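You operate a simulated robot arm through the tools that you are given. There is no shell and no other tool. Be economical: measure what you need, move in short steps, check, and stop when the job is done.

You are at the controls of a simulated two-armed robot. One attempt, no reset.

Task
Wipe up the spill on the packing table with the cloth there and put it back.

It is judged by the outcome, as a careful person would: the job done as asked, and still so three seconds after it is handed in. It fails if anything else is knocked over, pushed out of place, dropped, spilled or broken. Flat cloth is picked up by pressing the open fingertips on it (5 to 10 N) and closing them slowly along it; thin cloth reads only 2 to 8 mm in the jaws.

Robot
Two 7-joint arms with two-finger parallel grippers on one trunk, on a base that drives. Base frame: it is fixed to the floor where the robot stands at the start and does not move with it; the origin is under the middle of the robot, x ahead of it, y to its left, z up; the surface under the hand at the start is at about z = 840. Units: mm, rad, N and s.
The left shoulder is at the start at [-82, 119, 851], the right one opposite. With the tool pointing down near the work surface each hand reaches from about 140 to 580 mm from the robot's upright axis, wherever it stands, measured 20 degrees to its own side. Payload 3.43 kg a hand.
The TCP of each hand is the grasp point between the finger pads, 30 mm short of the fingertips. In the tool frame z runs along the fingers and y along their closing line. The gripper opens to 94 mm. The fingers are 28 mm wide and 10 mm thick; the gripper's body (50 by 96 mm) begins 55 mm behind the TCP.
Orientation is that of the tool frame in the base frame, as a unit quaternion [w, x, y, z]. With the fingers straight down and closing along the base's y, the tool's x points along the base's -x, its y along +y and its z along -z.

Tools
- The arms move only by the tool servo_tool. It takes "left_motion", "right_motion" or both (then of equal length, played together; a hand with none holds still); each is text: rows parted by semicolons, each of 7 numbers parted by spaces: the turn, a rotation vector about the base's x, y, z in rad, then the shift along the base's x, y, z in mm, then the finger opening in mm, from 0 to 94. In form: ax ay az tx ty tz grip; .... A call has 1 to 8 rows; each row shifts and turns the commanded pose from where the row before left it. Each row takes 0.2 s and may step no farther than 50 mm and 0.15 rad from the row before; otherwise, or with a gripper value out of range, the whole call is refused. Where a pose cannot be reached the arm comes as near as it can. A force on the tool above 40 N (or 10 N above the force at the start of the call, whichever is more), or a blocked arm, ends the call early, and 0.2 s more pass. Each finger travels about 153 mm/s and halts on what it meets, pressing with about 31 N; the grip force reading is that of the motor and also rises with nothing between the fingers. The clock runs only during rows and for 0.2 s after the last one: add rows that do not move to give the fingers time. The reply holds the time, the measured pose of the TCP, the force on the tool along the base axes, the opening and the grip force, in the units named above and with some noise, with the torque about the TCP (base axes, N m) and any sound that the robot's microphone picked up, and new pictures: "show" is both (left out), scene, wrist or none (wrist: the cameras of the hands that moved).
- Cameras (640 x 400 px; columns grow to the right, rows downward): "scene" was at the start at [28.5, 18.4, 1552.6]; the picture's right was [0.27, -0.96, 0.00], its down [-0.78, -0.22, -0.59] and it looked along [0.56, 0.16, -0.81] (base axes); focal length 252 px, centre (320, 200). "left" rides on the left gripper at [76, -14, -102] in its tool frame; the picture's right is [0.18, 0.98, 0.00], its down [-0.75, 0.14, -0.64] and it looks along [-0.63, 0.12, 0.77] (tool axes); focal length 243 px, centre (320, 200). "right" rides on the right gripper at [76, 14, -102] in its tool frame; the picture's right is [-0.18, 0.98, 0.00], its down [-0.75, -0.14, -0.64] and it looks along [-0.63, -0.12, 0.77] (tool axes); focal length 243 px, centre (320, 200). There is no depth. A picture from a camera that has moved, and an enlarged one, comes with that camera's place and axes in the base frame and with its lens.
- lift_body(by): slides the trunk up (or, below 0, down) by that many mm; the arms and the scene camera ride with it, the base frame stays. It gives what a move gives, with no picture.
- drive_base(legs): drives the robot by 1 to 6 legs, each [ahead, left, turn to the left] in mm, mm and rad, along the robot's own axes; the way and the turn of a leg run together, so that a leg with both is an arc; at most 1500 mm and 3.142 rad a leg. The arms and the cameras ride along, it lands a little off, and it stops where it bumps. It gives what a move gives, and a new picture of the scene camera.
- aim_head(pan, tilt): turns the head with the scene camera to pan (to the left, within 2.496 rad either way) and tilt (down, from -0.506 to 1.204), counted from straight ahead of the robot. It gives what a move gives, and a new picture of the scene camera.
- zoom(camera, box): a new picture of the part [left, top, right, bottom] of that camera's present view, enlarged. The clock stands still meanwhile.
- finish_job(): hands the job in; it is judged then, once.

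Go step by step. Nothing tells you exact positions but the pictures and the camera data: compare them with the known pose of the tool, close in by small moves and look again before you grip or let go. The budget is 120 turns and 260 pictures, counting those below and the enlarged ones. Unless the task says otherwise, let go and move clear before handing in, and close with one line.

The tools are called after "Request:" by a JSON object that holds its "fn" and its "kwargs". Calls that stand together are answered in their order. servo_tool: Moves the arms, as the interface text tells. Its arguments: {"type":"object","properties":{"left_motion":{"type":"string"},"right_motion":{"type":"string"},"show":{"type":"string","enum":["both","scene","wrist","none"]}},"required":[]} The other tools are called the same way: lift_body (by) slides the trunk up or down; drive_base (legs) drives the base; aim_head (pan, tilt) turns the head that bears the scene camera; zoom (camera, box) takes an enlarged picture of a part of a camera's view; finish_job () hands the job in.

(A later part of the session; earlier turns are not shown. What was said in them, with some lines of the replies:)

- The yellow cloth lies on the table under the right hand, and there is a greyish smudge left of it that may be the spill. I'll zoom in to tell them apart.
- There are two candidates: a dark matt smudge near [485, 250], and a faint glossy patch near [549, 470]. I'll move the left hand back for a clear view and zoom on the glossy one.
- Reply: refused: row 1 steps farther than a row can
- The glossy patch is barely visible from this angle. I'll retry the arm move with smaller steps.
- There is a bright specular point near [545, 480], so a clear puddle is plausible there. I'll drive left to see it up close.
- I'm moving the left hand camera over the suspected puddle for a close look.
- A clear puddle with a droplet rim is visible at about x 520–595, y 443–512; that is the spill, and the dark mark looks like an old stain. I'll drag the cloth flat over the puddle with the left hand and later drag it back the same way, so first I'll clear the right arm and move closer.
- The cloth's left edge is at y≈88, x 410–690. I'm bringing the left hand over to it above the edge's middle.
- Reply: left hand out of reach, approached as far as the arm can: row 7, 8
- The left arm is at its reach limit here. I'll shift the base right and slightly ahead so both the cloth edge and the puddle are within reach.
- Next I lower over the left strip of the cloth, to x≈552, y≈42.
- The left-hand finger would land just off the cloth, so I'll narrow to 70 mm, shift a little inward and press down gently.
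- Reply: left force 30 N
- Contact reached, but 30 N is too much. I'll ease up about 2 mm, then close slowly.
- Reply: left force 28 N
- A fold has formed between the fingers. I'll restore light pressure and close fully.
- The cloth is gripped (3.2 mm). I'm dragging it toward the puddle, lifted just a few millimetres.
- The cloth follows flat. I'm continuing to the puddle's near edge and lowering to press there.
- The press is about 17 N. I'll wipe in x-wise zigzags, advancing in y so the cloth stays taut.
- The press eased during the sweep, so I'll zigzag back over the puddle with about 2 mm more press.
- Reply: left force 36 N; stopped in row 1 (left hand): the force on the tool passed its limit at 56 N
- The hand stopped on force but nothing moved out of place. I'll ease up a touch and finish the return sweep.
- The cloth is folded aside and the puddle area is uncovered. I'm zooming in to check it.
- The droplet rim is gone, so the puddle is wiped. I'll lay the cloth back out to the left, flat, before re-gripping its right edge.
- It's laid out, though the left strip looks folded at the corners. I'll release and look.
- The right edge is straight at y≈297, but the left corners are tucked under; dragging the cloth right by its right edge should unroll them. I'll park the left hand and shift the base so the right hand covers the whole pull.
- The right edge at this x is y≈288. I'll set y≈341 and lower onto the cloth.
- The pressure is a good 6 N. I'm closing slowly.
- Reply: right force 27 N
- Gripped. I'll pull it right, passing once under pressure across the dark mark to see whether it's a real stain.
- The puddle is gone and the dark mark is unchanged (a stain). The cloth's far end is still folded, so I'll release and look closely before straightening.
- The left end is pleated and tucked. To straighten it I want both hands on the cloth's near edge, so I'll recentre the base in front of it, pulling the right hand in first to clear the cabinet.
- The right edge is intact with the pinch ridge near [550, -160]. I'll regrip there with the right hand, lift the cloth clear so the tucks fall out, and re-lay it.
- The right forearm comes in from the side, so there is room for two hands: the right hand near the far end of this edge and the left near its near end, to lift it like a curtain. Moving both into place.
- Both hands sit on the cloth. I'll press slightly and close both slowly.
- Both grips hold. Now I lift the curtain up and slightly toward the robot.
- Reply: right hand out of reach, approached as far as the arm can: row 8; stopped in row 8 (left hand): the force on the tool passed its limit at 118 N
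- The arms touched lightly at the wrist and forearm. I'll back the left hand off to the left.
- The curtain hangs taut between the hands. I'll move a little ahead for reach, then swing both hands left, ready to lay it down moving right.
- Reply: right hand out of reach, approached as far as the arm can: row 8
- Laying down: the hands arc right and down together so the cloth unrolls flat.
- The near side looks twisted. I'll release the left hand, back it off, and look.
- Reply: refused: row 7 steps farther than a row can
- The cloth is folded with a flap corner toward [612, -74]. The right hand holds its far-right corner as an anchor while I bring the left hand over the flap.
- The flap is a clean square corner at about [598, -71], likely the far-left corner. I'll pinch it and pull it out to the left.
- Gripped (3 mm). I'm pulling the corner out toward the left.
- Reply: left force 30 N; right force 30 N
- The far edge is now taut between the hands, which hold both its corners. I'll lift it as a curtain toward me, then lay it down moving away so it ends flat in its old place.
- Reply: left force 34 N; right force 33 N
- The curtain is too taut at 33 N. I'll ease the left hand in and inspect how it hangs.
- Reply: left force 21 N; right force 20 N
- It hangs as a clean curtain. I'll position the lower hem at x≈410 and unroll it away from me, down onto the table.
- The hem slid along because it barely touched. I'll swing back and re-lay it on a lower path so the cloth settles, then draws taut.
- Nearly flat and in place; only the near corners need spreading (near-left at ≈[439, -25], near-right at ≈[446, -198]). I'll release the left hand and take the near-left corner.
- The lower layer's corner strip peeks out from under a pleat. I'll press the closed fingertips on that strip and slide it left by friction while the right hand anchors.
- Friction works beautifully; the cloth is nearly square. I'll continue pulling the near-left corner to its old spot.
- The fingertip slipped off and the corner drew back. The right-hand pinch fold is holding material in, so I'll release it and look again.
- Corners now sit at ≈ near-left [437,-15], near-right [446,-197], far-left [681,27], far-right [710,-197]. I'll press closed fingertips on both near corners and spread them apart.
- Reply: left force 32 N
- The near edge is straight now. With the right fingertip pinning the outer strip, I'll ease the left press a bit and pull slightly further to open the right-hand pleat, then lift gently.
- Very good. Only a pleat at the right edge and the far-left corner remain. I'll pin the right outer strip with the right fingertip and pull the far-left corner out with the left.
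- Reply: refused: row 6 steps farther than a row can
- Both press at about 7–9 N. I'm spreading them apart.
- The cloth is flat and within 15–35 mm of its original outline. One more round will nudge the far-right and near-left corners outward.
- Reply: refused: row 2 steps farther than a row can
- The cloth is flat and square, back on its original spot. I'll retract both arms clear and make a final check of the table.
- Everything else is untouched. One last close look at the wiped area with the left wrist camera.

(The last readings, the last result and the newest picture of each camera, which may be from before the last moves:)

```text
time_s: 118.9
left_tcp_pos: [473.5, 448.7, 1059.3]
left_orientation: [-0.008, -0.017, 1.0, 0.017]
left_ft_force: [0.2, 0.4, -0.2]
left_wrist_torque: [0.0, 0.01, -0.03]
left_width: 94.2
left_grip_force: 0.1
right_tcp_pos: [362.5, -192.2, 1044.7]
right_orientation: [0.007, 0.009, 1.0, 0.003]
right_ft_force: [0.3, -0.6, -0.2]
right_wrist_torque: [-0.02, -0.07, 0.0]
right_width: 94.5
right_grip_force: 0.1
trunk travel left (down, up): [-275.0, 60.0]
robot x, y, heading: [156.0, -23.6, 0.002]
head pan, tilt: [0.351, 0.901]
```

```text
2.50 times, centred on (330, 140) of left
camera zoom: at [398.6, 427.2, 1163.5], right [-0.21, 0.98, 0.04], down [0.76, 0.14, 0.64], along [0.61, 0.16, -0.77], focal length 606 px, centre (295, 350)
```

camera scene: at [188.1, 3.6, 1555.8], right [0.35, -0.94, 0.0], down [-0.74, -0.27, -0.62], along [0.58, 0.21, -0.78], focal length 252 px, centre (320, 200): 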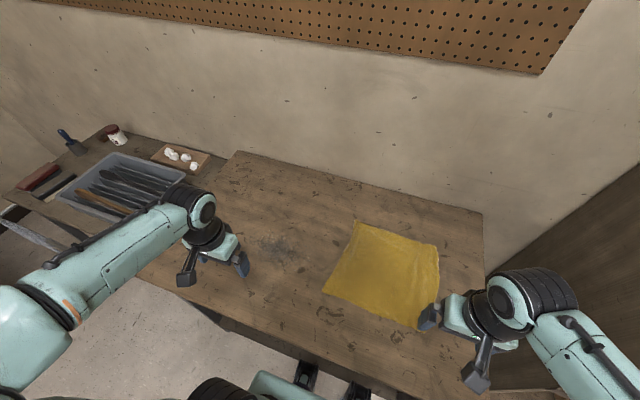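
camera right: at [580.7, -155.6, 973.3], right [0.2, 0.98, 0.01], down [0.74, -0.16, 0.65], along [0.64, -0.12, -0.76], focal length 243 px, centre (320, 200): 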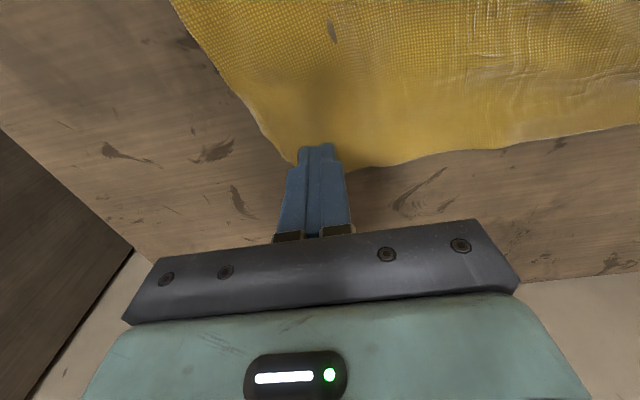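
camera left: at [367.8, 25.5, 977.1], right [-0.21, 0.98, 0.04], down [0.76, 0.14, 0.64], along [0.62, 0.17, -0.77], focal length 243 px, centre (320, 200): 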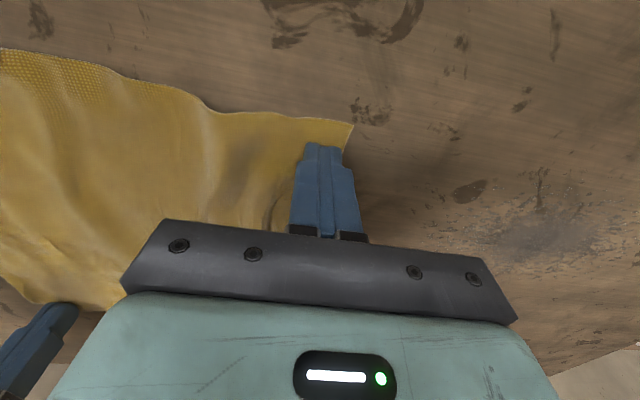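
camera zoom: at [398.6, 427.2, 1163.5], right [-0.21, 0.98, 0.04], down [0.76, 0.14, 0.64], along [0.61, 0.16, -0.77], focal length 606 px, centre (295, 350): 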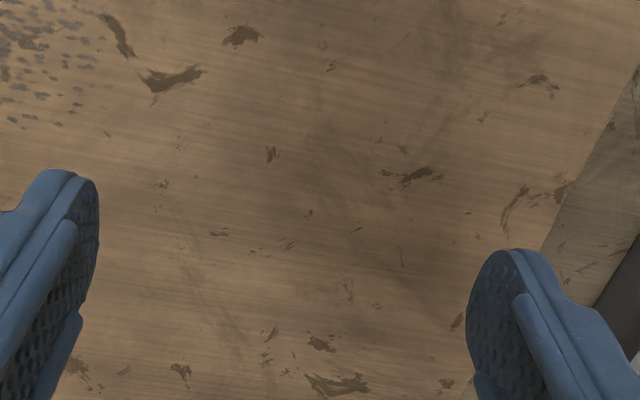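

The puddle's rim and gloss are gone. The cloth lies flat in its original place, and both hands are empty and clear.

Request:
{"fn": "finish_job", "kwargs": {}}

```text
The job is handed in.
```

I wiped up the clear puddle on the packing table and laid the cloth back flat, with most corners about 10 mm and one about 30 mm off its original spot. Nothing else on the table was moved; the dark mark nearby looks like an old stain, did not come off when I passed the cloth over it, and is still there.
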